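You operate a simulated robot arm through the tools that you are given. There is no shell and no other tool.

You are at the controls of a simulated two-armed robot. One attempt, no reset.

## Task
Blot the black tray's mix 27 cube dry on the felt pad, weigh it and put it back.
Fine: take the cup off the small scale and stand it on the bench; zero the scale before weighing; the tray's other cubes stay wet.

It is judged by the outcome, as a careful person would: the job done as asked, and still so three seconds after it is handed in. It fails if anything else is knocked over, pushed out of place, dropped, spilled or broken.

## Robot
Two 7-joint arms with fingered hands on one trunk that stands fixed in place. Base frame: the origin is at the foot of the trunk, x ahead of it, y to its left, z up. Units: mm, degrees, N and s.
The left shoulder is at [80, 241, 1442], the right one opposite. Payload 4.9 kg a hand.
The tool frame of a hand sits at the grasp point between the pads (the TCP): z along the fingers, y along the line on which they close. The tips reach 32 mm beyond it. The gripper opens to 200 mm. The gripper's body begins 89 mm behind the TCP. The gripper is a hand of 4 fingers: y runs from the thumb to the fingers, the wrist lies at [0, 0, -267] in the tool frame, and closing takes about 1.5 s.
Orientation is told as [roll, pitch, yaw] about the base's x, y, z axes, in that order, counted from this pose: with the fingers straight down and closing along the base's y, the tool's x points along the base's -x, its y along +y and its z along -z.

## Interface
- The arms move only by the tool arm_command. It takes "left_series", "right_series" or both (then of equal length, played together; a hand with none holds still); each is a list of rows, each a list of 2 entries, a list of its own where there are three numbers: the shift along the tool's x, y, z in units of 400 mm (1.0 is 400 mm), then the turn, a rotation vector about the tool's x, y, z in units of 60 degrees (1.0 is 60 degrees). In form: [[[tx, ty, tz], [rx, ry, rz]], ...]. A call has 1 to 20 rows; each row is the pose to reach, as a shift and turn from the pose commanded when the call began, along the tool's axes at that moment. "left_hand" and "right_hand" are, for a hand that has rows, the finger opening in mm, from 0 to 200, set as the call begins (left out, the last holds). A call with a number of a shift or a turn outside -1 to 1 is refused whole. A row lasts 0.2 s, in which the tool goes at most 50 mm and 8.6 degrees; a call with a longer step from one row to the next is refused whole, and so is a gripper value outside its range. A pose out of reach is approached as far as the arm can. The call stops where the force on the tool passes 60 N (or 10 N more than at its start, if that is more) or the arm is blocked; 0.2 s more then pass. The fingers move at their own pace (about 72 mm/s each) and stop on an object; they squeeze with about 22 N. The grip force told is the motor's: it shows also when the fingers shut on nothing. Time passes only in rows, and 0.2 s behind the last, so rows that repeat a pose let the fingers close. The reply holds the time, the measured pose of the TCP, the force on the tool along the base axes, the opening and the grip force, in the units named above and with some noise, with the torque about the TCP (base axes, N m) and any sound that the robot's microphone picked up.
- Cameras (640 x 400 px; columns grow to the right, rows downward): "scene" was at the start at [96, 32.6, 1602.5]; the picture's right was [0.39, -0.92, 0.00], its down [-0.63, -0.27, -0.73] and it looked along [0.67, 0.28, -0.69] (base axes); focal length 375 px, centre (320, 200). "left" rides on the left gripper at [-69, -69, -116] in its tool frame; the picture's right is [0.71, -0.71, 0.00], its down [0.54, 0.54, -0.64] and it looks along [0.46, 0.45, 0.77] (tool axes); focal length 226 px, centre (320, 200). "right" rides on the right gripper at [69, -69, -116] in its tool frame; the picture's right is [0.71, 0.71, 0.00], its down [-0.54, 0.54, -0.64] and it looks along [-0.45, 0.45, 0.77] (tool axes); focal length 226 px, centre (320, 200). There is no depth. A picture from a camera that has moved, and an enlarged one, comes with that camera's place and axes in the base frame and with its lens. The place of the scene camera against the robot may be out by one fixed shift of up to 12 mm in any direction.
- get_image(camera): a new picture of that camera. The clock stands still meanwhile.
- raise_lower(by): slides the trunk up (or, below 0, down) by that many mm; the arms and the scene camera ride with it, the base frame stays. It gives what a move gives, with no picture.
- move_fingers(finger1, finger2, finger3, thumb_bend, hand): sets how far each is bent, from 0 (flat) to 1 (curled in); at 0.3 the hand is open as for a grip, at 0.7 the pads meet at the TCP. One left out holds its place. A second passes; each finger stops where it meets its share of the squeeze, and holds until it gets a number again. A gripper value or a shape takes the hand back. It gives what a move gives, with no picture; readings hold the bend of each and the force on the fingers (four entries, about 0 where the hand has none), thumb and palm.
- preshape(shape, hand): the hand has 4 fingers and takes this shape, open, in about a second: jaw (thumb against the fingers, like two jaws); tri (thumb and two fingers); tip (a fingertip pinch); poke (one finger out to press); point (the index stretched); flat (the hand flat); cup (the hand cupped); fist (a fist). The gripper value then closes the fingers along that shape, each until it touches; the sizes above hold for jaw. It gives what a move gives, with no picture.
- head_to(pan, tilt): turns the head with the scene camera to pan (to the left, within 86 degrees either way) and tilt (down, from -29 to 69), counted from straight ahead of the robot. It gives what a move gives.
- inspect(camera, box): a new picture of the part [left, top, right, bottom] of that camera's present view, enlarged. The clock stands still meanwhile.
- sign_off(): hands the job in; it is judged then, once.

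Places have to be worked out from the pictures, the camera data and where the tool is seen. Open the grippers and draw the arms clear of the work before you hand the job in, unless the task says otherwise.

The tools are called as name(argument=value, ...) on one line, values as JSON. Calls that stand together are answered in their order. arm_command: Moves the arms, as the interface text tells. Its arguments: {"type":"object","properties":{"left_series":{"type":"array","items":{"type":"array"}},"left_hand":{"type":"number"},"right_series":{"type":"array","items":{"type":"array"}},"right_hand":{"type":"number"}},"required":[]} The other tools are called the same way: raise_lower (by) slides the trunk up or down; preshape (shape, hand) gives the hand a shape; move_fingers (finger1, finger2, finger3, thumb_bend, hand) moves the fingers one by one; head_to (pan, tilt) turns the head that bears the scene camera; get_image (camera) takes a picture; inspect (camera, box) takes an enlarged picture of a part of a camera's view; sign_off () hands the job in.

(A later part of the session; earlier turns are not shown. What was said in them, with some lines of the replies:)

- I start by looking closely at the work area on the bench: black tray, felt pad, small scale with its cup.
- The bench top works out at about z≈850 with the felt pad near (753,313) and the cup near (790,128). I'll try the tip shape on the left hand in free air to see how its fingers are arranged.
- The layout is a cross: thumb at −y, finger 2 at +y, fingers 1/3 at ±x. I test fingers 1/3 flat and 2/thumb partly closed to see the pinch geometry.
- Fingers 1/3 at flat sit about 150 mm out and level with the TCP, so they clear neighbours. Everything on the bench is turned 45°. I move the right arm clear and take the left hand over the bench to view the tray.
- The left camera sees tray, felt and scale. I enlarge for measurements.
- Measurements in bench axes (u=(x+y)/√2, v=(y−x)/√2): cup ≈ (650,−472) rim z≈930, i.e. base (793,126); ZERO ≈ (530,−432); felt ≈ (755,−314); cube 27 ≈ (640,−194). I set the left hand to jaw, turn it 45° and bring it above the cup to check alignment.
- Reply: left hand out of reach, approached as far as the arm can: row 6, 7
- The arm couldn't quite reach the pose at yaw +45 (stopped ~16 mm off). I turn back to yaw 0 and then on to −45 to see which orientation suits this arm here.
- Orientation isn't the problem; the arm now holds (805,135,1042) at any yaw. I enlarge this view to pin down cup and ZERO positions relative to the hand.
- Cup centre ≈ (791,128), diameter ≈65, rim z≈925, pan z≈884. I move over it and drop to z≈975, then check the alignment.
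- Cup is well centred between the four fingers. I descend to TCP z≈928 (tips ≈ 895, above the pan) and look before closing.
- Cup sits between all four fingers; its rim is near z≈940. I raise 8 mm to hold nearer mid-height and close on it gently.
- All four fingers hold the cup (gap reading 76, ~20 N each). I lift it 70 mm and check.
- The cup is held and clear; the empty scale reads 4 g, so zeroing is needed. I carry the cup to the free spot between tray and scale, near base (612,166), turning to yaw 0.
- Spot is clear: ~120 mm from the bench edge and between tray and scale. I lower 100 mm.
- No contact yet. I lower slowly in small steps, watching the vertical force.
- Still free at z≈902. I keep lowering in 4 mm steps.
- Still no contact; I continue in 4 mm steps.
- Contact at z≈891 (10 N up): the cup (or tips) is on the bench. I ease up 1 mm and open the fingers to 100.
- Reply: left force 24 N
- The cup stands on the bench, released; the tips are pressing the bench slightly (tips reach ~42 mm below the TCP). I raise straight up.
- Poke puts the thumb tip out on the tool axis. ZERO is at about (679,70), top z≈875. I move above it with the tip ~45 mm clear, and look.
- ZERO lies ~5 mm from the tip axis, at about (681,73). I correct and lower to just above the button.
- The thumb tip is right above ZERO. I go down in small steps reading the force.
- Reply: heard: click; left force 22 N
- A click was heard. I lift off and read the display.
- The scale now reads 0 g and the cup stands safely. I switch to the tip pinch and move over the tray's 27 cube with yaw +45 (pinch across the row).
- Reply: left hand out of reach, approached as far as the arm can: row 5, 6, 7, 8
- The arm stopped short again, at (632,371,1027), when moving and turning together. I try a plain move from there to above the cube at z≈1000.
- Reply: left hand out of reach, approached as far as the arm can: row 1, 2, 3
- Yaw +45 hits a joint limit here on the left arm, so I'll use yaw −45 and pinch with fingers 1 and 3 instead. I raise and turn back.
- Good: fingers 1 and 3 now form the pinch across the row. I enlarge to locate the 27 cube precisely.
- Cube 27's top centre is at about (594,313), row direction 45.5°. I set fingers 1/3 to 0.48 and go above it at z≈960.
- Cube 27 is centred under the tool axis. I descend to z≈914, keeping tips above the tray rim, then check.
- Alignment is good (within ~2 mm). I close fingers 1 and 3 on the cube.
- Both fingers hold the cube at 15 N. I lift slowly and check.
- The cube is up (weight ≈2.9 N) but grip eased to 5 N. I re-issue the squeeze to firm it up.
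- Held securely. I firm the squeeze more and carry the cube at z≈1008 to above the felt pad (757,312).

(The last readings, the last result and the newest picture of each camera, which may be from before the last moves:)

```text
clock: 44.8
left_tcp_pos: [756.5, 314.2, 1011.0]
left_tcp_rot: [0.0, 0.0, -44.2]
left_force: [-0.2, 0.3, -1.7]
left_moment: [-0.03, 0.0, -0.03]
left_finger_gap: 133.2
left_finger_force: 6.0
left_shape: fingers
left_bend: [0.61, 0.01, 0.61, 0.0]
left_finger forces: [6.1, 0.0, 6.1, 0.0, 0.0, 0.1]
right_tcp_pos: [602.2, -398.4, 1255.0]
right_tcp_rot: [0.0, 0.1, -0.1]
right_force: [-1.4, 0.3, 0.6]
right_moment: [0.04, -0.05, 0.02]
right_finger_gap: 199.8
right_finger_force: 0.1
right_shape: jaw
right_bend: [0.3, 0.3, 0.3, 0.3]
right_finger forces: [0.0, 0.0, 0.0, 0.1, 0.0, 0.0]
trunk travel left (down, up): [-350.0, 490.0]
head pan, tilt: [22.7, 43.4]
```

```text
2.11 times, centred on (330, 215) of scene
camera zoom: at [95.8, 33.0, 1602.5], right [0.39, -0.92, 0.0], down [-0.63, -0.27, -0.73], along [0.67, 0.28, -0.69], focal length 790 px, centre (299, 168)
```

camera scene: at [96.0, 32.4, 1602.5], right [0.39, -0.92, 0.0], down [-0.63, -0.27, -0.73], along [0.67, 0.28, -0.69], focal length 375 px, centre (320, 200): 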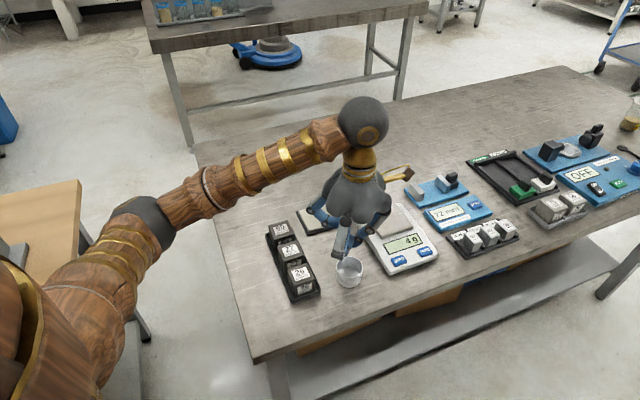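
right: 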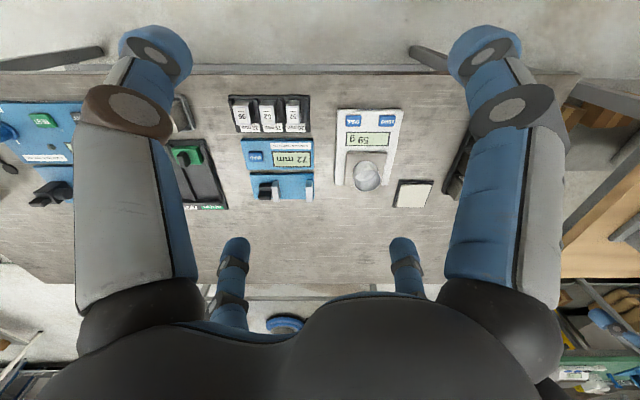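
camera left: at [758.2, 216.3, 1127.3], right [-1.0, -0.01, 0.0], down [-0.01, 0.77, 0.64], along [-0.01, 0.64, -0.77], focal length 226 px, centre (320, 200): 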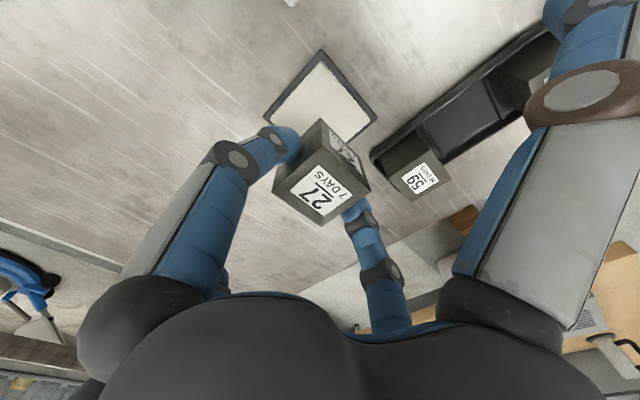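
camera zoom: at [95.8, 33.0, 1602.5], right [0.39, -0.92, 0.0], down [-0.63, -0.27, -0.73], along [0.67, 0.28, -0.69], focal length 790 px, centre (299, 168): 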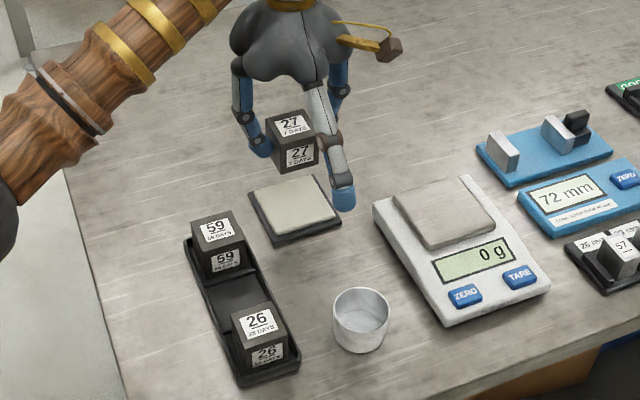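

The cube hangs over the centre of the felt. I lower to just above it, then slowly make contact.

arm_command(left_series=[[[0, 0, 0.05], [0, 0, 0]], [[0, 0, 0.1], [0, 0, 0]], [[0, 0, 0.15], [0, 0, 0]], [[0, 0, 0.19], [0, 0, 0]]])

inspect(camera="scene", box=[280, 160, 380, 260])

arm_command(left_series=[[[0, 0, 0.005], [0, 0, 0]], [[0, 0, 0.01], [0, 0, 0]]])

```text
clock: 45.8
left_tcp_pos: [757.5, 314.1, 934.3]
left_tcp_rot: [0.0, 0.0, -44.3]
left_force: [0.3, -0.3, -3.0]
left_moment: [-0.03, 0.03, -0.02]
left_finger_gap: 133.1
left_finger_force: 6.1
left_shape: fingers
left_bend: [0.61, 0.01, 0.61, 0.0]
left_finger forces: [6.0, 0.0, 6.0, 0.0, 0.0, 0.0]
right_tcp_pos: [603.6, -398.3, 1254.8]
right_tcp_rot: [0.1, 0.1, 0.1]
right_force: [0.3, -0.8, 0.1]
right_moment: [0.0, 0.02, -0.01]
right_finger_gap: 199.8
right_finger_force: 0.0
right_shape: jaw
right_bend: [0.3, 0.3, 0.3, 0.3]
right_finger forces: [0.1, 0.1, 0.1, 0.0, 0.1, 0.0]
trunk travel left (down, up): [-350.0, 490.0]
head pan, tilt: [22.7, 43.4]
```

```text
4.00 times, centred on (330, 210) of scene
camera zoom: at [97.1, 32.1, 1602.5], right [0.39, -0.92, 0.0], down [-0.63, -0.27, -0.73], along [0.67, 0.28, -0.69], focal length 1501 px, centre (280, 160)
```

zoom: 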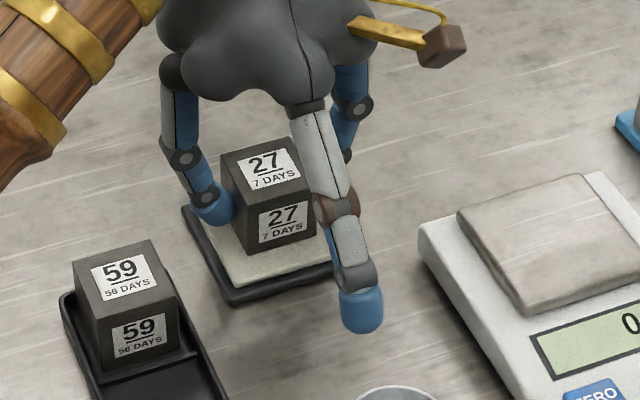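

```text
clock: 46.4
left_tcp_pos: [756.1, 311.8, 930.4]
left_tcp_rot: [0.1, -0.1, -44.4]
left_force: [0.2, 0.6, 8.9]
left_moment: [0.03, -0.02, -0.01]
left_finger_gap: 133.7
left_finger_force: 8.8
left_shape: fingers
left_bend: [0.61, 0.01, 0.61, 0.0]
left_finger forces: [8.5, 0.0, 8.6, 0.0, 0.0, 0.0]
right_tcp_pos: [599.7, -400.7, 1254.9]
right_tcp_rot: [-0.1, 0.0, 0.0]
right_force: [-0.2, -0.1, -0.2]
right_moment: [0.01, -0.01, -0.01]
right_finger_gap: 199.8
right_finger_force: 0.0
right_shape: jaw
right_bend: [0.3, 0.3, 0.3, 0.3]
right_finger forces: [0.0, 0.0, 0.1, 0.0, 0.1, 0.0]
trunk travel left (down, up): [-350.0, 490.0]
head pan, tilt: [22.7, 43.4]
```

Contact on the felt with ~12 N net press. I hold it there about 3 s and then look for a change in the cube's surface.

arm_command(left_series=[[[0, 0, 0], [0, 0, 0]], [[0, 0, 0], [0, 0, 0]], [[0, 0, 0], [0, 0, 0]], [[0, 0, 0], [0, 0, 0]], [[0, 0, 0], [0, 0, 0]], [[0, 0, 0], [0, 0, 0]], [[0, 0, 0], [0, 0, 0]], [[0, 0, 0], [0, 0, 0]], [[0, 0, 0], [0, 0, 0]], [[0, 0, 0], [0, 0, 0]], [[0, 0, 0], [0, 0, 0]], [[0, 0, 0], [0, 0, 0]], [[0, 0, 0], [0, 0, 0]], [[0, 0, 0], [0, 0, 0]], [[0, 0, 0], [0, 0, 0]]])

inspect(camera="scene", box=[260, 160, 360, 300])

inspect(camera="left", box=[220, 50, 460, 250])

```text
clock: 49.6
left_tcp_pos: [755.9, 311.1, 929.6]
left_tcp_rot: [0.2, -0.1, -44.4]
left_force: [1.5, 1.4, 12.3]
left_moment: [0.07, -0.01, 0.03]
left_finger_gap: 133.9
left_finger_force: 9.5
left_shape: fingers
left_bend: [0.61, 0.01, 0.61, 0.0]
left_finger forces: [9.7, 0.0, 9.7, 0.1, 0.1, 0.1]
right_tcp_pos: [600.3, -399.6, 1254.7]
right_tcp_rot: [0.1, 0.0, -0.1]
right_force: [0.3, 0.6, 0.0]
right_moment: [0.03, -0.01, 0.0]
right_finger_gap: 199.8
right_finger_force: 0.1
right_shape: jaw
right_bend: [0.3, 0.3, 0.3, 0.3]
right_finger forces: [0.0, 0.1, 0.0, 0.1, 0.0, 0.1]
trunk travel left (down, up): [-350.0, 490.0]
head pan, tilt: [22.7, 43.4]
```

```text
2.86 times, centred on (310, 230) of scene
camera zoom: at [94.4, 31.8, 1602.7], right [0.39, -0.92, 0.0], down [-0.63, -0.27, -0.73], along [0.67, 0.28, -0.69], focal length 1072 px, centre (349, 114)
```

zoom: 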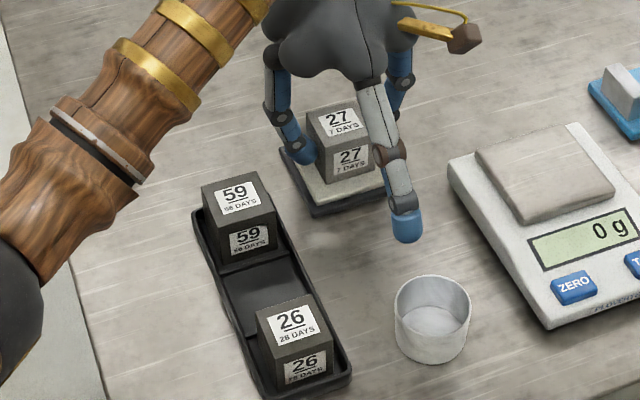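

```text
2.00 times, centred on (340, 150) of left
camera zoom: at [756.9, 214.0, 1046.4], right [-1.0, -0.01, 0.0], down [-0.01, 0.77, 0.64], along [-0.01, 0.64, -0.77], focal length 452 px, centre (280, 300)
```

zoom: 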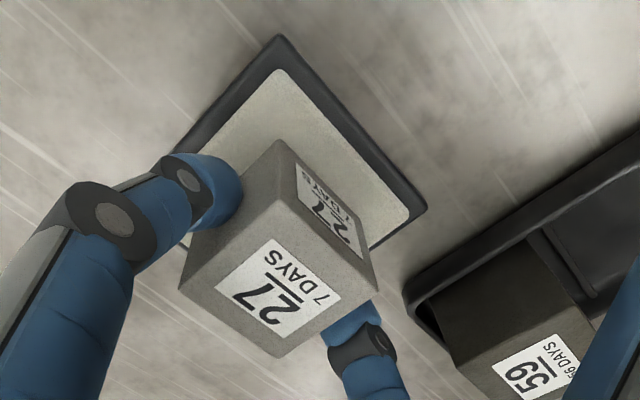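

The cube has turned clearly lighter than 59 and 26 — it's drying. I hold a few more seconds and see whether it lightens further.

arm_command(left_series=[[[0, 0, 0], [0, 0, 0]], [[0, 0, 0], [0, 0, 0]], [[0, 0, 0], [0, 0, 0]], [[0, 0, 0], [0, 0, 0]], [[0, 0, 0], [0, 0, 0]], [[0, 0, 0], [0, 0, 0]], [[0, 0, 0], [0, 0, 0]], [[0, 0, 0], [0, 0, 0]], [[0, 0, 0], [0, 0, 0]], [[0, 0, 0], [0, 0, 0]], [[0, 0, 0], [0, 0, 0]], [[0, 0, 0], [0, 0, 0]], [[0, 0, 0], [0, 0, 0]], [[0, 0, 0], [0, 0, 0]], [[0, 0, 0], [0, 0, 0]], [[0, 0, 0], [0, 0, 0]], [[0, 0, 0], [0, 0, 0]], [[0, 0, 0], [0, 0, 0]], [[0, 0, 0], [0, 0, 0]], [[0, 0, 0], [0, 0, 0]]])

inspect(camera="left", box=[220, 50, 460, 250])

inspect(camera="scene", box=[260, 140, 620, 300])

```text
clock: 53.8
left_tcp_pos: [755.2, 312.0, 929.0]
left_tcp_rot: [0.1, 0.1, -44.4]
left_force: [0.7, 1.1, 13.8]
left_moment: [0.05, -0.04, 0.04]
left_finger_gap: 133.8
left_finger_force: 9.7
left_shape: fingers
left_bend: [0.61, 0.01, 0.61, 0.0]
left_finger forces: [9.6, 0.0, 9.6, 0.0, 0.0, 0.1]
right_tcp_pos: [600.3, -398.6, 1255.0]
right_tcp_rot: [0.0, 0.0, 0.0]
right_force: [0.0, 0.5, -0.7]
right_moment: [0.04, -0.03, 0.02]
right_finger_gap: 200.1
right_finger_force: 0.1
right_shape: jaw
right_bend: [0.3, 0.3, 0.3, 0.3]
right_finger forces: [0.0, 0.0, 0.0, 0.1, 0.0, 0.0]
trunk travel left (down, up): [-350.0, 490.0]
head pan, tilt: [22.7, 43.4]
```

```text
2.00 times, centred on (340, 150) of left
camera zoom: at [756.9, 214.1, 1046.4], right [-1.0, -0.01, 0.0], down [-0.01, 0.77, 0.64], along [-0.01, 0.64, -0.77], focal length 452 px, centre (280, 300)
```

zoom: 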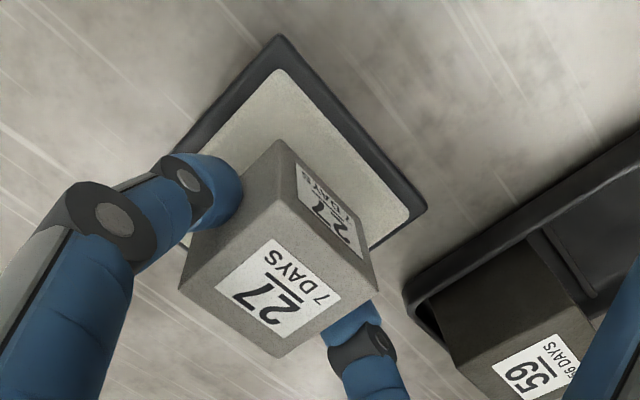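

```text
1.78 times, centred on (440, 220) of scene
camera zoom: at [94.5, 31.8, 1602.7], right [0.39, -0.92, 0.0], down [-0.63, -0.27, -0.73], along [0.67, 0.28, -0.69], focal length 667 px, centre (107, 164)
```

zoom: 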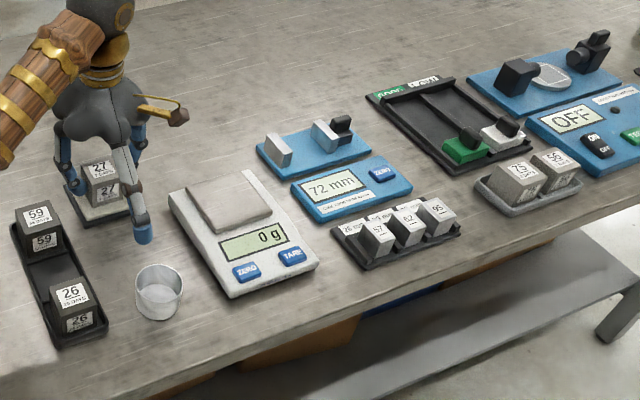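

No further change and it matches the dry grey cubes, so it's blotted. I lift off and carry it above the scale pan centre (793,128).

arm_command(left_series=[[[0, 0, -0.03], [0, 0, 0]], [[0, 0, -0.1], [0, 0, 0]], [[0, 0, -0.2], [0, 0, 0]], [[-0.065, -0.044, -0.2], [0, 0, 0]], [[-0.129, -0.088, -0.2], [0, 0, 0]], [[-0.194, -0.132, -0.2], [0, 0, 0]], [[-0.259, -0.176, -0.2], [0, 0, 0]], [[-0.323, -0.22, -0.2], [0, 0, 0]], [[-0.388, -0.264, -0.2], [0, 0, 0]], [[-0.388, -0.264, -0.2], [0, 0, 0]]])

get_image(camera="left")

inspect(camera="scene", box=[300, 110, 500, 290])

```text
clock: 56.0
left_tcp_pos: [793.8, 131.4, 1005.7]
left_tcp_rot: [-0.1, 0.0, -44.2]
left_force: [-0.7, -0.2, -2.5]
left_moment: [0.02, -0.01, -0.02]
left_finger_gap: 132.8
left_finger_force: 6.5
left_shape: fingers
left_bend: [0.61, 0.01, 0.61, 0.0]
left_finger forces: [6.6, 0.0, 6.5, 0.0, 0.0, 0.0]
right_tcp_pos: [602.2, -397.6, 1254.7]
right_tcp_rot: [0.0, 0.0, 0.0]
right_force: [-0.6, -0.2, 0.5]
right_moment: [0.0, 0.0, -0.02]
right_finger_gap: 199.9
right_finger_force: 0.1
right_shape: jaw
right_bend: [0.3, 0.3, 0.3, 0.3]
right_finger forces: [0.0, 0.0, 0.1, 0.0, 0.0, 0.0]
trunk travel left (down, up): [-350.0, 490.0]
head pan, tilt: [22.7, 43.4]
```

```text
taken
camera left: at [795.7, 33.1, 1123.2], right [-1.0, -0.01, 0.0], down [-0.01, 0.77, 0.64], along [-0.01, 0.64, -0.77], focal length 226 px, centre (320, 200)
```

left: 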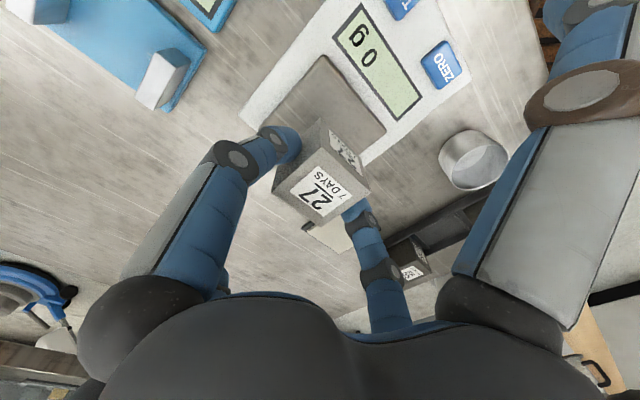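

```text
2.22 times, centred on (400, 200) of scene
camera zoom: at [96.4, 33.1, 1602.5], right [0.39, -0.92, 0.0], down [-0.63, -0.27, -0.73], along [0.67, 0.28, -0.69], focal length 834 px, centre (142, 200)
```

zoom: 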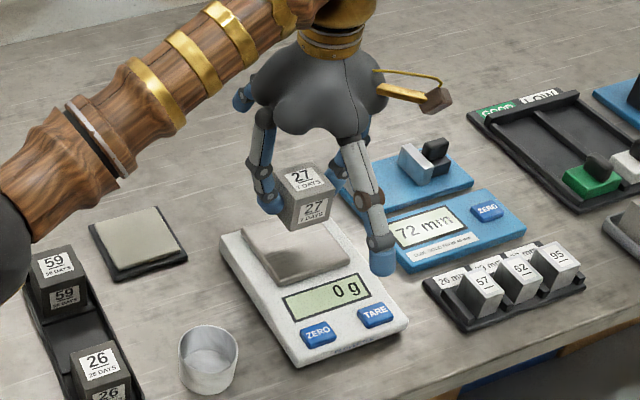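

Cube is above the pan. I lower most of the way, then creep down to contact.

arm_command(left_series=[[[-0.0045, -0.0075, 0.03], [0, 0, 0]], [[-0.0045, -0.0075, 0.07], [0, 0, 0]], [[-0.0045, -0.0075, 0.1], [0, 0, 0]], [[-0.0045, -0.0075, 0.115], [0, 0, 0]]])

arm_command(left_series=[[[0, 0, 0.005], [0, 0, 0]], [[0, 0, 0.01], [0, 0, 0]]])

inspect(camera="scene", box=[340, 160, 460, 280])

```text
clock: 57.0
left_tcp_pos: [792.9, 125.6, 960.9]
left_tcp_rot: [0.0, 0.0, -44.3]
left_force: [-0.8, -0.1, -2.1]
left_moment: [-0.03, -0.01, 0.02]
left_finger_gap: 133.0
left_finger_force: 6.7
left_shape: fingers
left_bend: [0.61, 0.01, 0.61, 0.0]
left_finger forces: [6.7, 0.0, 6.6, 0.0, 0.0, 0.0]
right_tcp_pos: [601.8, -399.5, 1254.2]
right_tcp_rot: [0.0, -0.1, -0.1]
right_force: [0.5, 0.2, 0.7]
right_moment: [0.0, -0.02, -0.01]
right_finger_gap: 199.9
right_finger_force: 0.0
right_shape: jaw
right_bend: [0.3, 0.3, 0.3, 0.3]
right_finger forces: [0.0, 0.0, 0.1, 0.0, 0.0, 0.0]
trunk travel left (down, up): [-350.0, 490.0]
head pan, tilt: [22.7, 43.4]
```

```text
clock: 57.6
left_tcp_pos: [792.2, 124.4, 958.6]
left_tcp_rot: [0.1, -0.1, -44.4]
left_force: [1.9, -0.1, 10.5]
left_moment: [-0.04, -0.12, 0.0]
left_finger_gap: 133.8
left_finger_force: 9.0
left_shape: fingers
left_bend: [0.61, 0.01, 0.61, 0.0]
left_finger forces: [9.8, 0.0, 7.9, 0.0, 0.0, 0.0]
right_tcp_pos: [600.1, -399.1, 1254.6]
right_tcp_rot: [-0.1, 0.0, 0.0]
right_force: [-0.1, -0.5, 0.8]
right_moment: [0.0, -0.02, 0.03]
right_finger_gap: 199.6
right_finger_force: 0.2
right_shape: jaw
right_bend: [0.3, 0.3, 0.3, 0.3]
right_finger forces: [0.1, 0.1, 0.1, 0.1, 0.1, 0.0]
trunk travel left (down, up): [-350.0, 490.0]
head pan, tilt: [22.7, 43.4]
```

```text
3.33 times, centred on (400, 220) of scene
camera zoom: at [94.7, 31.9, 1602.8], right [0.39, -0.92, 0.0], down [-0.63, -0.27, -0.73], along [0.67, 0.28, -0.69], focal length 1251 px, centre (53, 133)
```

zoom: 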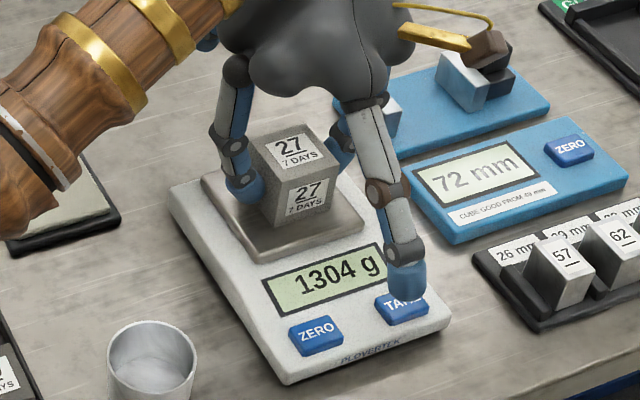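

Resting on the pan with some push. I ease up 2 mm and open fingers 1/3 so the cube stands free.

arm_command(left_series=[[[0, 0, -0.005], [0, 0, 0]], [[0, 0, -0.005], [0, 0, 0]]])

move_fingers(hand="left", finger1=0.5, finger3=0.5)

inspect(camera="scene", box=[340, 160, 460, 280])

get_image(camera="left")

```text
clock: 58.2
left_tcp_pos: [791.3, 124.6, 961.1]
left_tcp_rot: [0.1, 0.0, -44.5]
left_force: [0.5, -0.1, 4.4]
left_moment: [-0.02, -0.06, -0.02]
left_finger_gap: 133.6
left_finger_force: 8.2
left_shape: fingers
left_bend: [0.61, 0.01, 0.61, 0.0]
left_finger forces: [8.6, 0.0, 7.5, 0.0, 0.1, 0.0]
right_tcp_pos: [600.6, -398.2, 1255.1]
right_tcp_rot: [0.0, 0.0, 0.0]
right_force: [0.2, 0.8, -1.1]
right_moment: [0.01, 0.02, 0.02]
right_finger_gap: 200.0
right_finger_force: 0.0
right_shape: jaw
right_bend: [0.3, 0.3, 0.3, 0.3]
right_finger forces: [0.0, 0.0, 0.0, 0.0, 0.0, 0.0]
trunk travel left (down, up): [-350.0, 490.0]
head pan, tilt: [22.7, 43.4]
```

```text
clock: 59.2
left_tcp_pos: [792.7, 124.0, 960.9]
left_tcp_rot: [0.0, -0.1, -44.4]
left_force: [-0.6, 0.4, 0.0]
left_moment: [0.04, 0.02, 0.04]
left_finger_gap: 141.7
left_finger_force: 0.0
left_shape: fingers
left_bend: [0.5, 0.01, 0.5, 0.0]
left_finger forces: [0.0, 0.0, 0.1, 0.0, 0.1, 0.1]
right_tcp_pos: [601.4, -398.8, 1254.6]
right_tcp_rot: [0.0, 0.0, 0.0]
right_force: [0.1, 1.0, -0.5]
right_moment: [0.01, -0.01, 0.02]
right_finger_gap: 199.9
right_finger_force: 0.0
right_shape: jaw
right_bend: [0.3, 0.3, 0.3, 0.3]
right_finger forces: [0.1, 0.0, 0.1, 0.0, 0.1, 0.0]
trunk travel left (down, up): [-350.0, 490.0]
head pan, tilt: [22.7, 43.4]
```

```text
3.33 times, centred on (400, 220) of scene
camera zoom: at [96.0, 32.3, 1602.5], right [0.39, -0.92, 0.0], down [-0.63, -0.27, -0.73], along [0.67, 0.28, -0.69], focal length 1251 px, centre (53, 133)
```

zoom: 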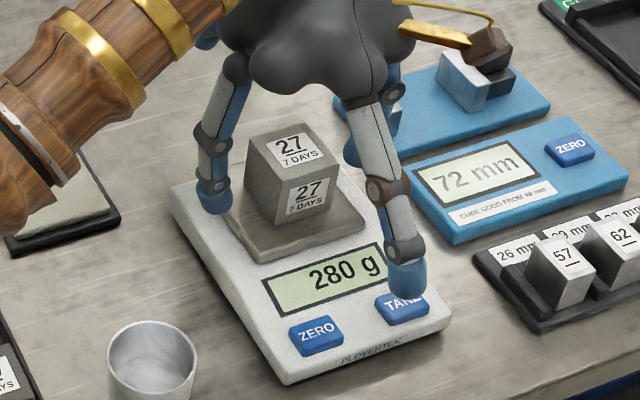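

```text
taken
camera left: at [793.8, 27.1, 1076.7], right [-1.0, -0.01, 0.0], down [-0.01, 0.77, 0.64], along [-0.01, 0.64, -0.77], focal length 226 px, centre (320, 200)
```

left: 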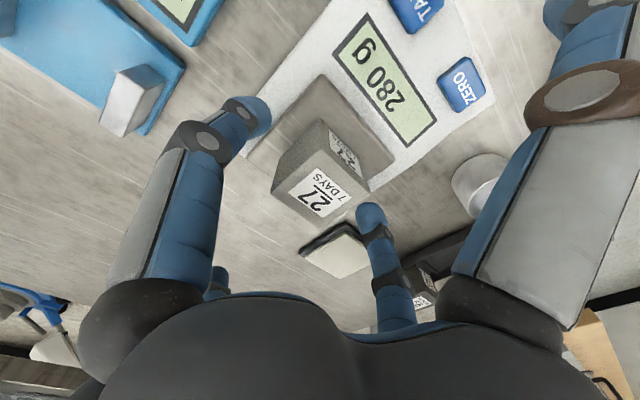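

It stands free and reads 280 g. I wait two seconds to confirm a steady reading.

arm_command(left_series=[[[0, 0, 0], [0, 0, 0]], [[0, 0, 0], [0, 0, 0]], [[0, 0, 0], [0, 0, 0]], [[0, 0, 0], [0, 0, 0]], [[0, 0, 0], [0, 0, 0]], [[0, 0, 0], [0, 0, 0]], [[0, 0, 0], [0, 0, 0]], [[0, 0, 0], [0, 0, 0]], [[0, 0, 0], [0, 0, 0]], [[0, 0, 0], [0, 0, 0]]])

inspect(camera="left", box=[240, 0, 500, 230])

```text
clock: 61.4
left_tcp_pos: [792.1, 124.1, 960.3]
left_tcp_rot: [0.0, 0.1, -44.5]
left_force: [0.0, 0.4, -0.1]
left_moment: [0.02, 0.02, -0.01]
left_finger_gap: 141.9
left_finger_force: 0.0
left_shape: fingers
left_bend: [0.5, 0.01, 0.5, 0.0]
left_finger forces: [0.1, 0.1, 0.1, 0.0, 0.1, 0.1]
right_tcp_pos: [601.3, -398.9, 1253.8]
right_tcp_rot: [0.1, 0.0, 0.0]
right_force: [-0.5, 0.8, -0.1]
right_moment: [0.01, 0.0, 0.03]
right_finger_gap: 199.9
right_finger_force: 0.1
right_shape: jaw
right_bend: [0.3, 0.3, 0.3, 0.3]
right_finger forces: [0.0, 0.0, 0.0, 0.0, 0.0, 0.0]
trunk travel left (down, up): [-350.0, 490.0]
head pan, tilt: [22.7, 43.4]
```

```text
1.74 times, centred on (370, 115) of left
camera zoom: at [793.8, 27.1, 1076.7], right [-1.0, -0.01, 0.0], down [-0.01, 0.77, 0.64], along [-0.01, 0.64, -0.77], focal length 393 px, centre (233, 348)
```

zoom: 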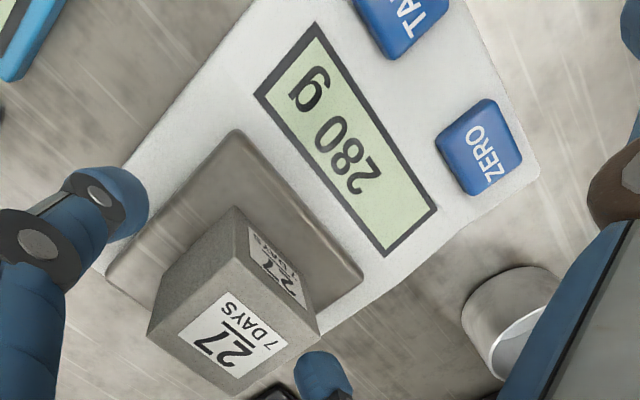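

Steady at 280 g. I close fingers 1/3 on the cube again.

move_fingers(hand="left", finger1=1.0, finger3=1.0)

arm_command(left_series=[[[0, 0, -0.02], [0, 0, 0]], [[0, 0, -0.06], [0, 0, 0]], [[0, 0, -0.11], [0, 0, 0]]])

get_image(camera="left")

inspect(camera="scene", box=[340, 140, 460, 280])

```text
clock: 62.4
left_tcp_pos: [793.2, 126.2, 959.8]
left_tcp_rot: [0.0, 0.0, -44.4]
left_force: [0.2, -1.1, 0.0]
left_moment: [-0.03, 0.0, 0.05]
left_finger_gap: 133.1
left_finger_force: 7.2
left_shape: fingers
left_bend: [0.61, 0.01, 0.61, 0.0]
left_finger forces: [6.9, 0.0, 6.8, 0.1, 0.0, 0.0]
right_tcp_pos: [600.9, -399.8, 1254.5]
right_tcp_rot: [0.1, -0.1, 0.0]
right_force: [0.2, -1.0, -0.6]
right_moment: [-0.01, -0.02, -0.03]
right_finger_gap: 199.7
right_finger_force: 0.1
right_shape: jaw
right_bend: [0.3, 0.3, 0.3, 0.3]
right_finger forces: [0.0, 0.0, 0.0, 0.1, 0.0, 0.1]
trunk travel left (down, up): [-350.0, 490.0]
head pan, tilt: [22.7, 43.4]
```

```text
clock: 63.2
left_tcp_pos: [793.0, 125.5, 1003.5]
left_tcp_rot: [0.0, 0.1, -44.4]
left_force: [0.2, 0.1, -1.8]
left_moment: [-0.01, 0.0, -0.01]
left_finger_gap: 133.0
left_finger_force: 6.7
left_shape: fingers
left_bend: [0.61, 0.01, 0.61, 0.0]
left_finger forces: [6.3, 0.1, 6.4, 0.0, 0.0, 0.1]
right_tcp_pos: [602.3, -399.0, 1253.9]
right_tcp_rot: [0.0, -0.1, 0.0]
right_force: [0.0, 0.3, 0.3]
right_moment: [0.02, -0.02, 0.02]
right_finger_gap: 199.8
right_finger_force: 0.0
right_shape: jaw
right_bend: [0.3, 0.3, 0.3, 0.3]
right_finger forces: [0.0, 0.0, 0.0, 0.0, 0.1, 0.0]
trunk travel left (down, up): [-350.0, 490.0]
head pan, tilt: [22.7, 43.4]
```

```text
taken
camera left: at [794.1, 27.9, 1120.6], right [-1.0, -0.01, 0.0], down [-0.01, 0.77, 0.64], along [-0.01, 0.64, -0.77], focal length 226 px, centre (320, 200)
```

left: 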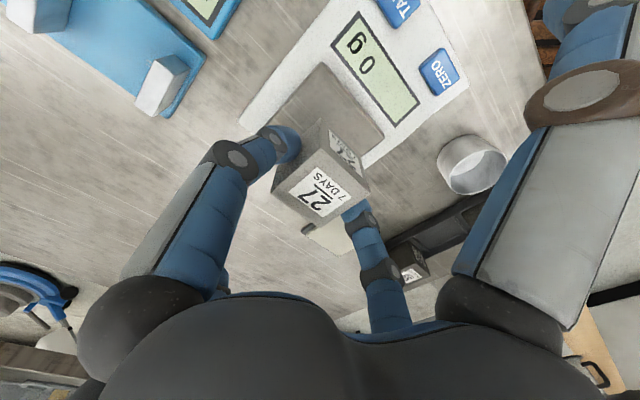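

```text
2.86 times, centred on (400, 210) of scene
camera zoom: at [96.0, 32.6, 1602.4], right [0.39, -0.92, 0.0], down [-0.63, -0.27, -0.73], along [0.67, 0.28, -0.69], focal length 1072 px, centre (91, 171)
```

zoom: 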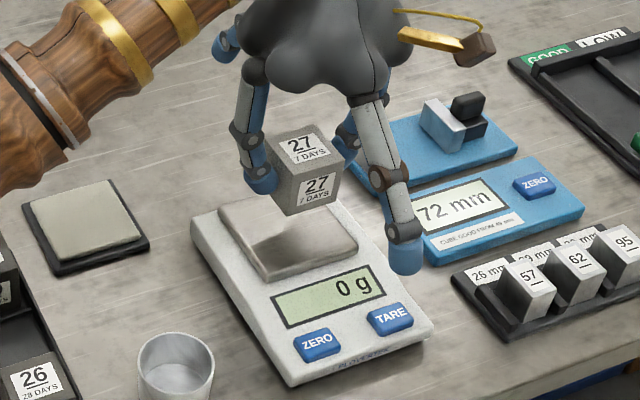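

Back in grip. I carry the cube back above its tray slot at (594,312.5), z≈1020.

arm_command(left_series=[[[0, 0, -0.0425], [0, 0, 0]], [[0.0976, -0.002, -0.0425], [0, 0, 0]], [[0.195, -0.004, -0.0425], [0, 0, 0]], [[0.293, -0.006, -0.0425], [0, 0, 0]], [[0.39, -0.0086, -0.0425], [0, 0, 0]], [[0.488, -0.0107, -0.0425], [0, 0, 0]], [[0.585, -0.0129, -0.0425], [0, 0, 0]], [[0.683, -0.015, -0.0425], [0, 0, 0]], [[0.683, -0.015, -0.0425], [0, 0, 0]]])

get_image(camera="left")

inspect(camera="scene", box=[230, 140, 380, 310])

```text
clock: 65.2
left_tcp_pos: [593.6, 311.0, 1021.6]
left_tcp_rot: [0.1, 0.1, -44.5]
left_force: [0.7, 0.9, -2.5]
left_moment: [-0.04, -0.03, 0.0]
left_finger_gap: 133.1
left_finger_force: 6.6
left_shape: fingers
left_bend: [0.61, 0.01, 0.61, 0.0]
left_finger forces: [6.3, 0.1, 6.3, 0.1, 0.0, 0.0]
right_tcp_pos: [603.0, -400.4, 1253.1]
right_tcp_rot: [0.1, 0.1, -0.1]
right_force: [0.5, -0.4, -0.3]
right_moment: [0.0, 0.02, -0.03]
right_finger_gap: 200.2
right_finger_force: 0.1
right_shape: jaw
right_bend: [0.3, 0.3, 0.3, 0.3]
right_finger forces: [0.0, 0.1, 0.0, 0.0, 0.0, 0.1]
trunk travel left (down, up): [-350.0, 490.0]
head pan, tilt: [22.7, 43.4]
```

```text
taken
camera left: at [595.0, 213.2, 1138.2], right [-1.0, -0.01, 0.0], down [-0.01, 0.77, 0.64], along [-0.01, 0.64, -0.77], focal length 226 px, centre (320, 200)
```

left: 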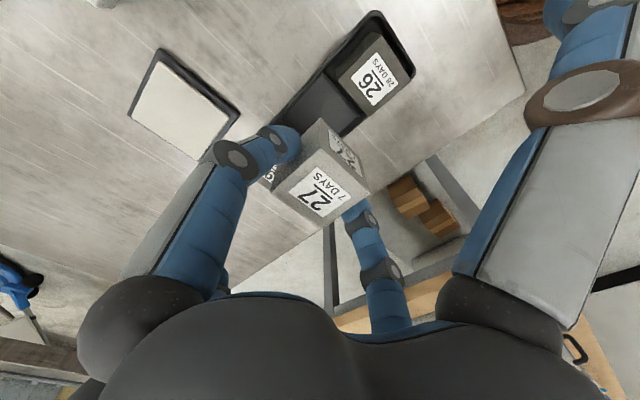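

```text
2.35 times, centred on (305, 225) of scene
camera zoom: at [97.2, 31.5, 1602.4], right [0.39, -0.92, 0.0], down [-0.63, -0.27, -0.73], along [0.67, 0.28, -0.69], focal length 883 px, centre (355, 141)
```

zoom: 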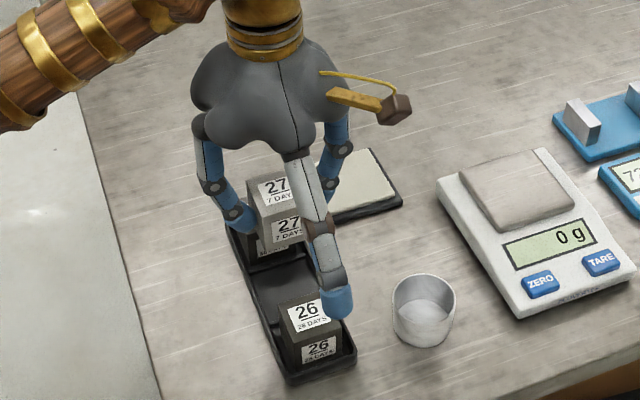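

The cube sits in the hand as it did when first lifted. I lower to z≈940 (bottom still above the rim), and compare alignment with the slot.

arm_command(left_series=[[[0.0026, 0.0027, 0.05], [0, 0, 0]], [[0.0026, 0.0027, 0.1], [0, 0, 0]], [[0.0026, 0.0027, 0.15], [0, 0, 0]], [[0.0026, 0.0027, 0.18], [0, 0, 0]], [[0.0026, 0.0027, 0.2], [0, 0, 0]]])

inspect(camera="left", box=[200, 0, 480, 270])

inspect(camera="scene", box=[240, 190, 340, 310])

```text
clock: 66.4
left_tcp_pos: [594.2, 314.2, 941.1]
left_tcp_rot: [0.0, -0.1, -44.3]
left_force: [0.3, 0.7, -2.7]
left_moment: [-0.02, 0.01, -0.01]
left_finger_gap: 133.2
left_finger_force: 6.4
left_shape: fingers
left_bend: [0.61, 0.01, 0.61, 0.0]
left_finger forces: [6.3, 0.0, 6.3, 0.1, 0.1, 0.1]
right_tcp_pos: [600.9, -399.2, 1254.0]
right_tcp_rot: [0.0, 0.0, 0.0]
right_force: [0.4, -0.1, -0.3]
right_moment: [0.0, 0.03, -0.03]
right_finger_gap: 200.1
right_finger_force: 0.2
right_shape: jaw
right_bend: [0.3, 0.3, 0.3, 0.3]
right_finger forces: [0.0, 0.1, 0.0, 0.1, 0.1, 0.0]
trunk travel left (down, up): [-350.0, 490.0]
head pan, tilt: [22.7, 43.4]
```

```text
1.48 times, centred on (340, 135) of left
camera zoom: at [594.8, 216.5, 1058.1], right [-1.0, -0.01, 0.0], down [-0.01, 0.77, 0.64], along [-0.01, 0.64, -0.77], focal length 335 px, centre (290, 296)
```

zoom: 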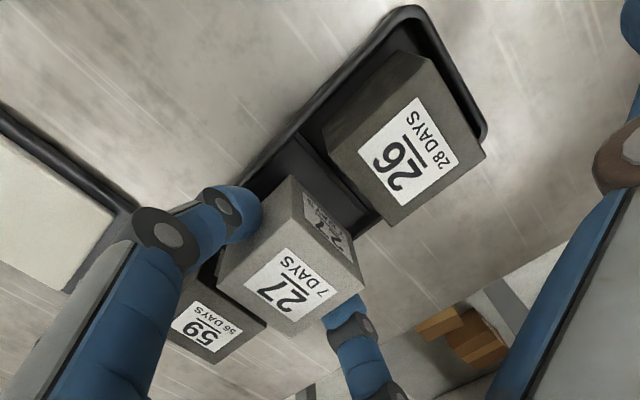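

```text
3.33 times, centred on (290, 250) of scene
camera zoom: at [96.6, 32.2, 1602.5], right [0.39, -0.92, 0.0], down [-0.63, -0.27, -0.73], along [0.67, 0.28, -0.69], focal length 1251 px, centre (420, 33)
```

zoom: 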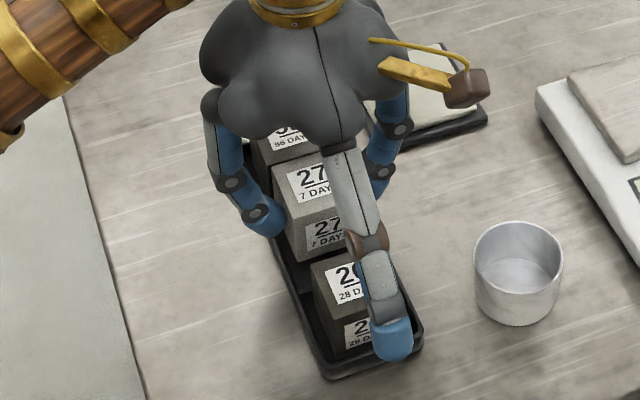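

Alignment looks right. I lower further, then in small steps watching for contact forces.

arm_command(left_series=[[[-0.0018, -0.0018, 0.015], [0, 0, 0]], [[-0.0018, -0.0018, 0.03], [0, 0, 0]], [[-0.0018, -0.0018, 0.045], [0, 0, 0]]])

arm_command(left_series=[[[0, 0, 0.004], [0, 0, 0]], [[0, 0, 0.0075], [0, 0, 0]]])

```text
clock: 67.2
left_tcp_pos: [595.1, 312.7, 923.6]
left_tcp_rot: [0.1, 0.0, -44.3]
left_force: [0.0, -0.4, -1.6]
left_moment: [0.03, 0.03, 0.03]
left_finger_gap: 133.0
left_finger_force: 6.7
left_shape: fingers
left_bend: [0.61, 0.01, 0.61, 0.0]
left_finger forces: [6.4, 0.0, 6.4, 0.0, 0.0, 0.0]
right_tcp_pos: [601.5, -399.6, 1253.9]
right_tcp_rot: [0.0, 0.0, -0.1]
right_force: [0.5, 0.0, 0.2]
right_moment: [0.01, -0.02, -0.03]
right_finger_gap: 200.0
right_finger_force: 0.2
right_shape: jaw
right_bend: [0.3, 0.3, 0.3, 0.3]
right_finger forces: [0.0, 0.1, 0.1, 0.0, 0.0, 0.0]
trunk travel left (down, up): [-350.0, 490.0]
head pan, tilt: [22.7, 43.4]
```

```text
clock: 67.8
left_tcp_pos: [594.5, 314.3, 920.7]
left_tcp_rot: [0.0, 0.0, -44.4]
left_force: [0.6, 0.1, -2.6]
left_moment: [0.03, -0.02, -0.02]
left_finger_gap: 133.0
left_finger_force: 5.8
left_shape: fingers
left_bend: [0.61, 0.01, 0.61, 0.0]
left_finger forces: [6.3, 0.1, 6.3, 0.0, 0.0, 0.0]
right_tcp_pos: [601.5, -399.7, 1253.7]
right_tcp_rot: [0.1, -0.1, -0.1]
right_force: [0.9, -0.4, -0.1]
right_moment: [0.0, 0.02, 0.01]
right_finger_gap: 199.8
right_finger_force: 0.1
right_shape: jaw
right_bend: [0.3, 0.3, 0.3, 0.3]
right_finger forces: [0.0, 0.1, 0.1, 0.0, 0.1, 0.0]
trunk travel left (down, up): [-350.0, 490.0]
head pan, tilt: [22.7, 43.4]
```

Free so far at z≈921. I continue in small steps.

arm_command(left_series=[[[0, 0, 0.003], [0, 0, 0]], [[0, 0, 0.006], [0, 0, 0]]])

inspect(camera="scene", box=[250, 200, 330, 300])

```text
clock: 68.4
left_tcp_pos: [594.3, 312.0, 919.4]
left_tcp_rot: [0.0, 0.0, -44.4]
left_force: [0.6, 0.4, 4.6]
left_moment: [0.05, -0.01, -0.02]
left_finger_gap: 133.6
left_finger_force: 8.1
left_shape: fingers
left_bend: [0.61, 0.01, 0.61, 0.0]
left_finger forces: [7.8, 0.1, 8.7, 0.0, 0.0, 0.0]
right_tcp_pos: [601.8, -398.8, 1254.8]
right_tcp_rot: [0.0, 0.0, -0.1]
right_force: [0.1, -0.1, 0.2]
right_moment: [0.0, 0.0, 0.03]
right_finger_gap: 200.0
right_finger_force: 0.1
right_shape: jaw
right_bend: [0.3, 0.3, 0.3, 0.3]
right_finger forces: [0.0, 0.0, 0.1, 0.0, 0.1, 0.0]
trunk travel left (down, up): [-350.0, 490.0]
head pan, tilt: [22.7, 43.4]
```

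```text
4.00 times, centred on (290, 250) of scene
camera zoom: at [95.5, 32.1, 1602.7], right [0.39, -0.92, 0.0], down [-0.63, -0.27, -0.73], along [0.67, 0.28, -0.69], focal length 1501 px, centre (440, 0)
```

zoom: 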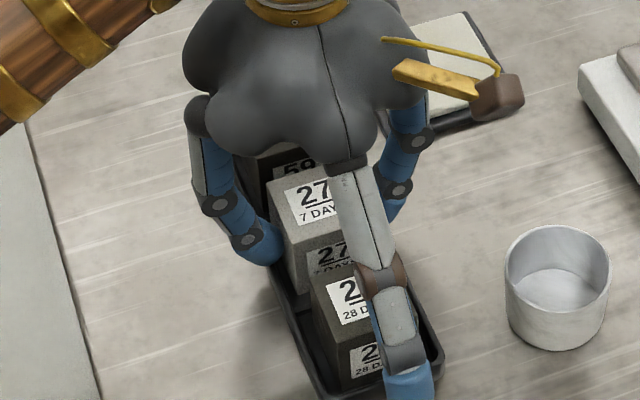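

Contact at z≈919, matching the expected seated height in the tray. I open the fingers and check that the cube sits level with its neighbours.

move_fingers(hand="left", finger1=0.48, finger3=0.48)

get_image(camera="left")

inspect(camera="scene", box=[250, 200, 330, 300])

```text
clock: 69.4
left_tcp_pos: [593.5, 313.5, 918.0]
left_tcp_rot: [0.0, 0.0, -44.3]
left_force: [0.0, -1.0, -0.1]
left_moment: [-0.01, 0.01, 0.04]
left_finger_gap: 143.5
left_finger_force: 0.1
left_shape: fingers
left_bend: [0.48, 0.01, 0.48, 0.0]
left_finger forces: [0.0, 0.0, 0.0, 0.1, 0.0, 0.0]
right_tcp_pos: [601.3, -399.1, 1253.5]
right_tcp_rot: [0.0, 0.1, 0.0]
right_force: [-0.8, -0.1, -1.1]
right_moment: [0.0, 0.03, -0.03]
right_finger_gap: 199.9
right_finger_force: 0.1
right_shape: jaw
right_bend: [0.3, 0.3, 0.3, 0.3]
right_finger forces: [0.1, 0.1, 0.0, 0.0, 0.0, 0.1]
trunk travel left (down, up): [-350.0, 490.0]
head pan, tilt: [22.7, 43.4]
```

```text
taken
camera left: at [595.5, 215.7, 1035.1], right [-1.0, -0.01, 0.0], down [-0.01, 0.77, 0.64], along [-0.01, 0.64, -0.77], focal length 226 px, centre (320, 200)
```

left: 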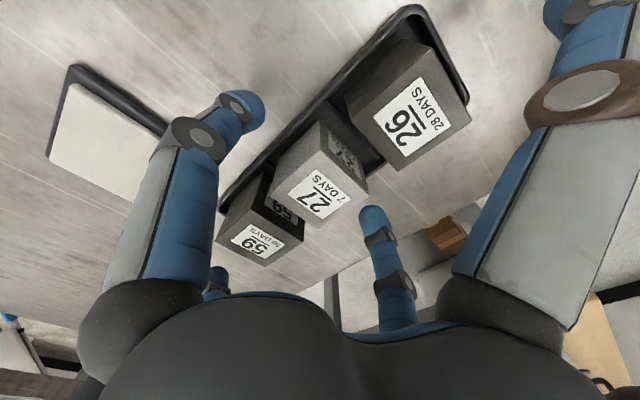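

```text
4.00 times, centred on (290, 250) of scene
camera zoom: at [96.0, 32.4, 1602.5], right [0.39, -0.92, 0.0], down [-0.63, -0.27, -0.73], along [0.67, 0.28, -0.69], focal length 1501 px, centre (440, 0)
```

zoom: 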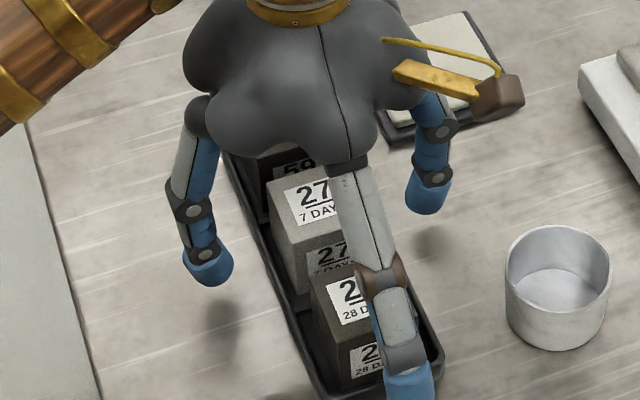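

Cube released, level and in its slot. I raise straight up and draw the left arm clear.

arm_command(left_series=[[[0, 0, -0.04], [0, 0, 0]], [[0, 0, -0.1], [0, 0, 0]], [[0, 0, -0.2], [0, 0, 0]], [[0, 0, -0.3], [0, 0, 0]], [[0, 0, -0.4], [0, 0, 0]], [[0, 0, -0.5], [0, 0, 0]], [[0, 0, -0.6], [0, 0, 0]]])

inspect(camera="left", box=[220, 40, 480, 220])

preshape(hand="left", shape="jaw")

get_image(camera="scene")

```text
clock: 71.0
left_tcp_pos: [590.2, 313.3, 1157.6]
left_tcp_rot: [0.1, 0.1, -44.4]
left_force: [-0.3, 0.2, -0.5]
left_moment: [0.0, 0.0, -0.04]
left_finger_gap: 143.6
left_finger_force: 0.0
left_shape: fingers
left_bend: [0.48, 0.01, 0.48, 0.0]
left_finger forces: [0.0, 0.0, 0.0, 0.0, 0.1, 0.0]
right_tcp_pos: [600.1, -399.8, 1254.5]
right_tcp_rot: [0.0, 0.0, 0.0]
right_force: [-0.4, 0.1, 1.0]
right_moment: [0.0, -0.01, -0.01]
right_finger_gap: 199.8
right_finger_force: 0.0
right_shape: jaw
right_bend: [0.3, 0.3, 0.3, 0.3]
right_finger forces: [0.0, 0.1, 0.0, 0.0, 0.0, 0.0]
trunk travel left (down, up): [-350.0, 490.0]
head pan, tilt: [22.7, 43.4]
```

```text
2.22 times, centred on (350, 130) of left
camera zoom: at [590.6, 216.3, 1274.1], right [-1.0, -0.01, 0.0], down [-0.01, 0.77, 0.64], along [-0.01, 0.64, -0.77], focal length 502 px, centre (253, 356)
```

zoom: 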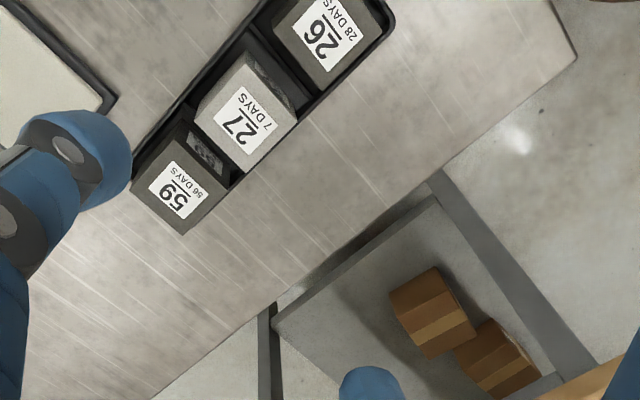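

```text
clock: 71.9
left_tcp_pos: [589.9, 314.8, 1156.9]
left_tcp_rot: [0.0, 0.0, -44.4]
left_force: [0.3, -0.3, 0.3]
left_moment: [-0.03, 0.02, 0.0]
left_finger_gap: 200.1
left_finger_force: 0.1
left_shape: jaw
left_bend: [0.3, 0.3, 0.3, 0.3]
left_finger forces: [0.0, 0.0, 0.1, 0.1, 0.0, 0.0]
right_tcp_pos: [601.0, -398.0, 1254.7]
right_tcp_rot: [0.0, 0.0, 0.0]
right_force: [0.8, 0.0, -0.3]
right_moment: [-0.01, 0.01, -0.04]
right_finger_gap: 200.2
right_finger_force: 0.0
right_shape: jaw
right_bend: [0.3, 0.3, 0.3, 0.3]
right_finger forces: [0.0, 0.1, 0.1, 0.0, 0.1, 0.1]
trunk travel left (down, up): [-350.0, 490.0]
head pan, tilt: [22.7, 43.4]
```

```text
taken
camera scene: at [96.2, 32.5, 1602.5], right [0.39, -0.92, 0.0], down [-0.63, -0.27, -0.73], along [0.67, 0.28, -0.69], focal length 375 px, centre (320, 200)
```

scene: 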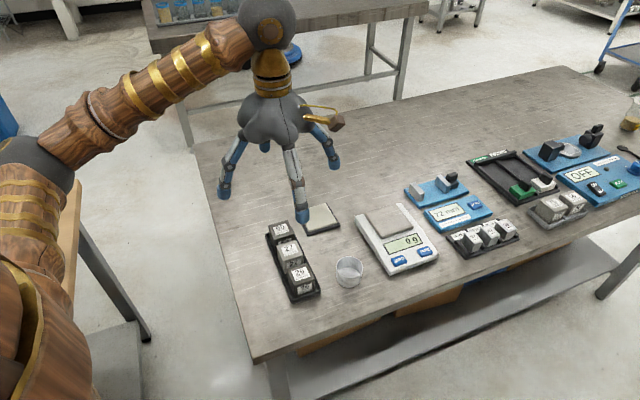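

Cube 27 sits neatly between 59 and 26. I retract the left arm to its starting area and take a final look.

arm_command(left_series=[[[0.074, 0.016, -0.025], [0, 0, -0.12]], [[0.148, 0.032, -0.05], [0, 0, -0.24]], [[0.222, 0.048, -0.075], [0, 0, -0.36]], [[0.296, 0.064, -0.1], [0, 0, -0.48]], [[0.37, 0.08, -0.125], [0, 0, -0.61]], [[0.4445, 0.0965, -0.15], [0, 0, -0.74]]])

get_image(camera="scene")

inspect(camera="scene", box=[250, 180, 450, 305])

```text
clock: 73.3
left_tcp_pos: [491.5, 463.8, 1219.6]
left_tcp_rot: [0.0, -0.1, 0.1]
left_force: [-0.4, 0.0, 0.6]
left_moment: [-0.03, -0.04, 0.01]
left_finger_gap: 199.8
left_finger_force: 0.0
left_shape: jaw
left_bend: [0.3, 0.3, 0.3, 0.3]
left_finger forces: [0.0, 0.0, 0.0, 0.0, 0.0, 0.0]
right_tcp_pos: [599.6, -398.4, 1254.8]
right_tcp_rot: [-0.1, -0.2, 0.0]
right_force: [-1.1, -0.5, -0.3]
right_moment: [0.0, -0.03, -0.02]
right_finger_gap: 199.8
right_finger_force: 0.0
right_shape: jaw
right_bend: [0.3, 0.3, 0.3, 0.3]
right_finger forces: [0.1, 0.1, 0.0, 0.1, 0.0, 0.0]
trunk travel left (down, up): [-350.0, 490.0]
head pan, tilt: [22.7, 43.4]
```

```text
taken
camera scene: at [94.1, 33.3, 1602.6], right [0.39, -0.92, 0.0], down [-0.63, -0.27, -0.73], along [0.67, 0.28, -0.69], focal length 375 px, centre (320, 200)
```

scene: 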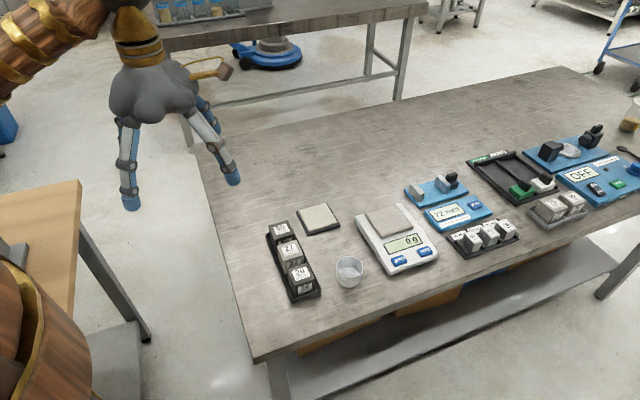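

```text
3.20 times, centred on (350, 242) of scene
camera zoom: at [94.1, 33.3, 1602.6], right [0.39, -0.92, 0.0], down [-0.63, -0.27, -0.73], along [0.67, 0.28, -0.69], focal length 1201 px, centre (224, 64)
```

zoom: 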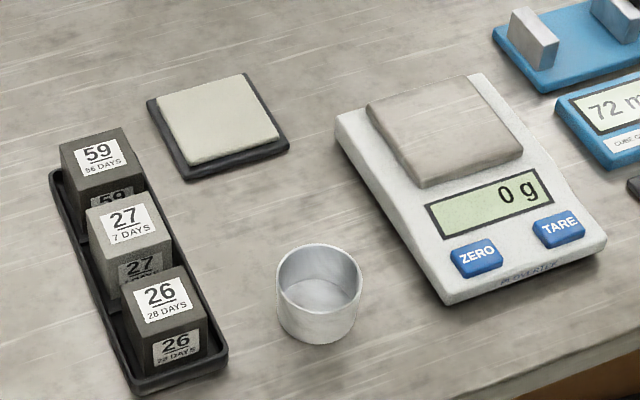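

Everything is as asked: cube 27 is dry and back in its slot, having weighed 280 g on the zeroed scale. Cubes 59 and 26 are still dark and wet, the cup stands on the bench, and the hands are open and clear. I hand it in.

sign_off()

```text
The job is handed in.
```

I blotted the mix 27 cube dry on the felt pad, weighed it at **280 g**, and put it back in its slot in the black tray.

- **Blotting:** the cube lightened to the same grey as the dry cubes, and a few more seconds on the felt made no further difference.
- **Scale:** it read 4 g once the cup was off, so I pressed ZERO and it showed 0 g. It held a steady 280 g with the hand clear of the cube, and went back to 0 g afterwards.
- **Cup:** it is standing on the bench between the tray and the scale. I left it there.
- **Other cubes:** 59 and 26 stayed in the tray and still look wet.

Nothing else on the bench looked moved or knocked over in the last picture. Both hands are open and clear of the work.
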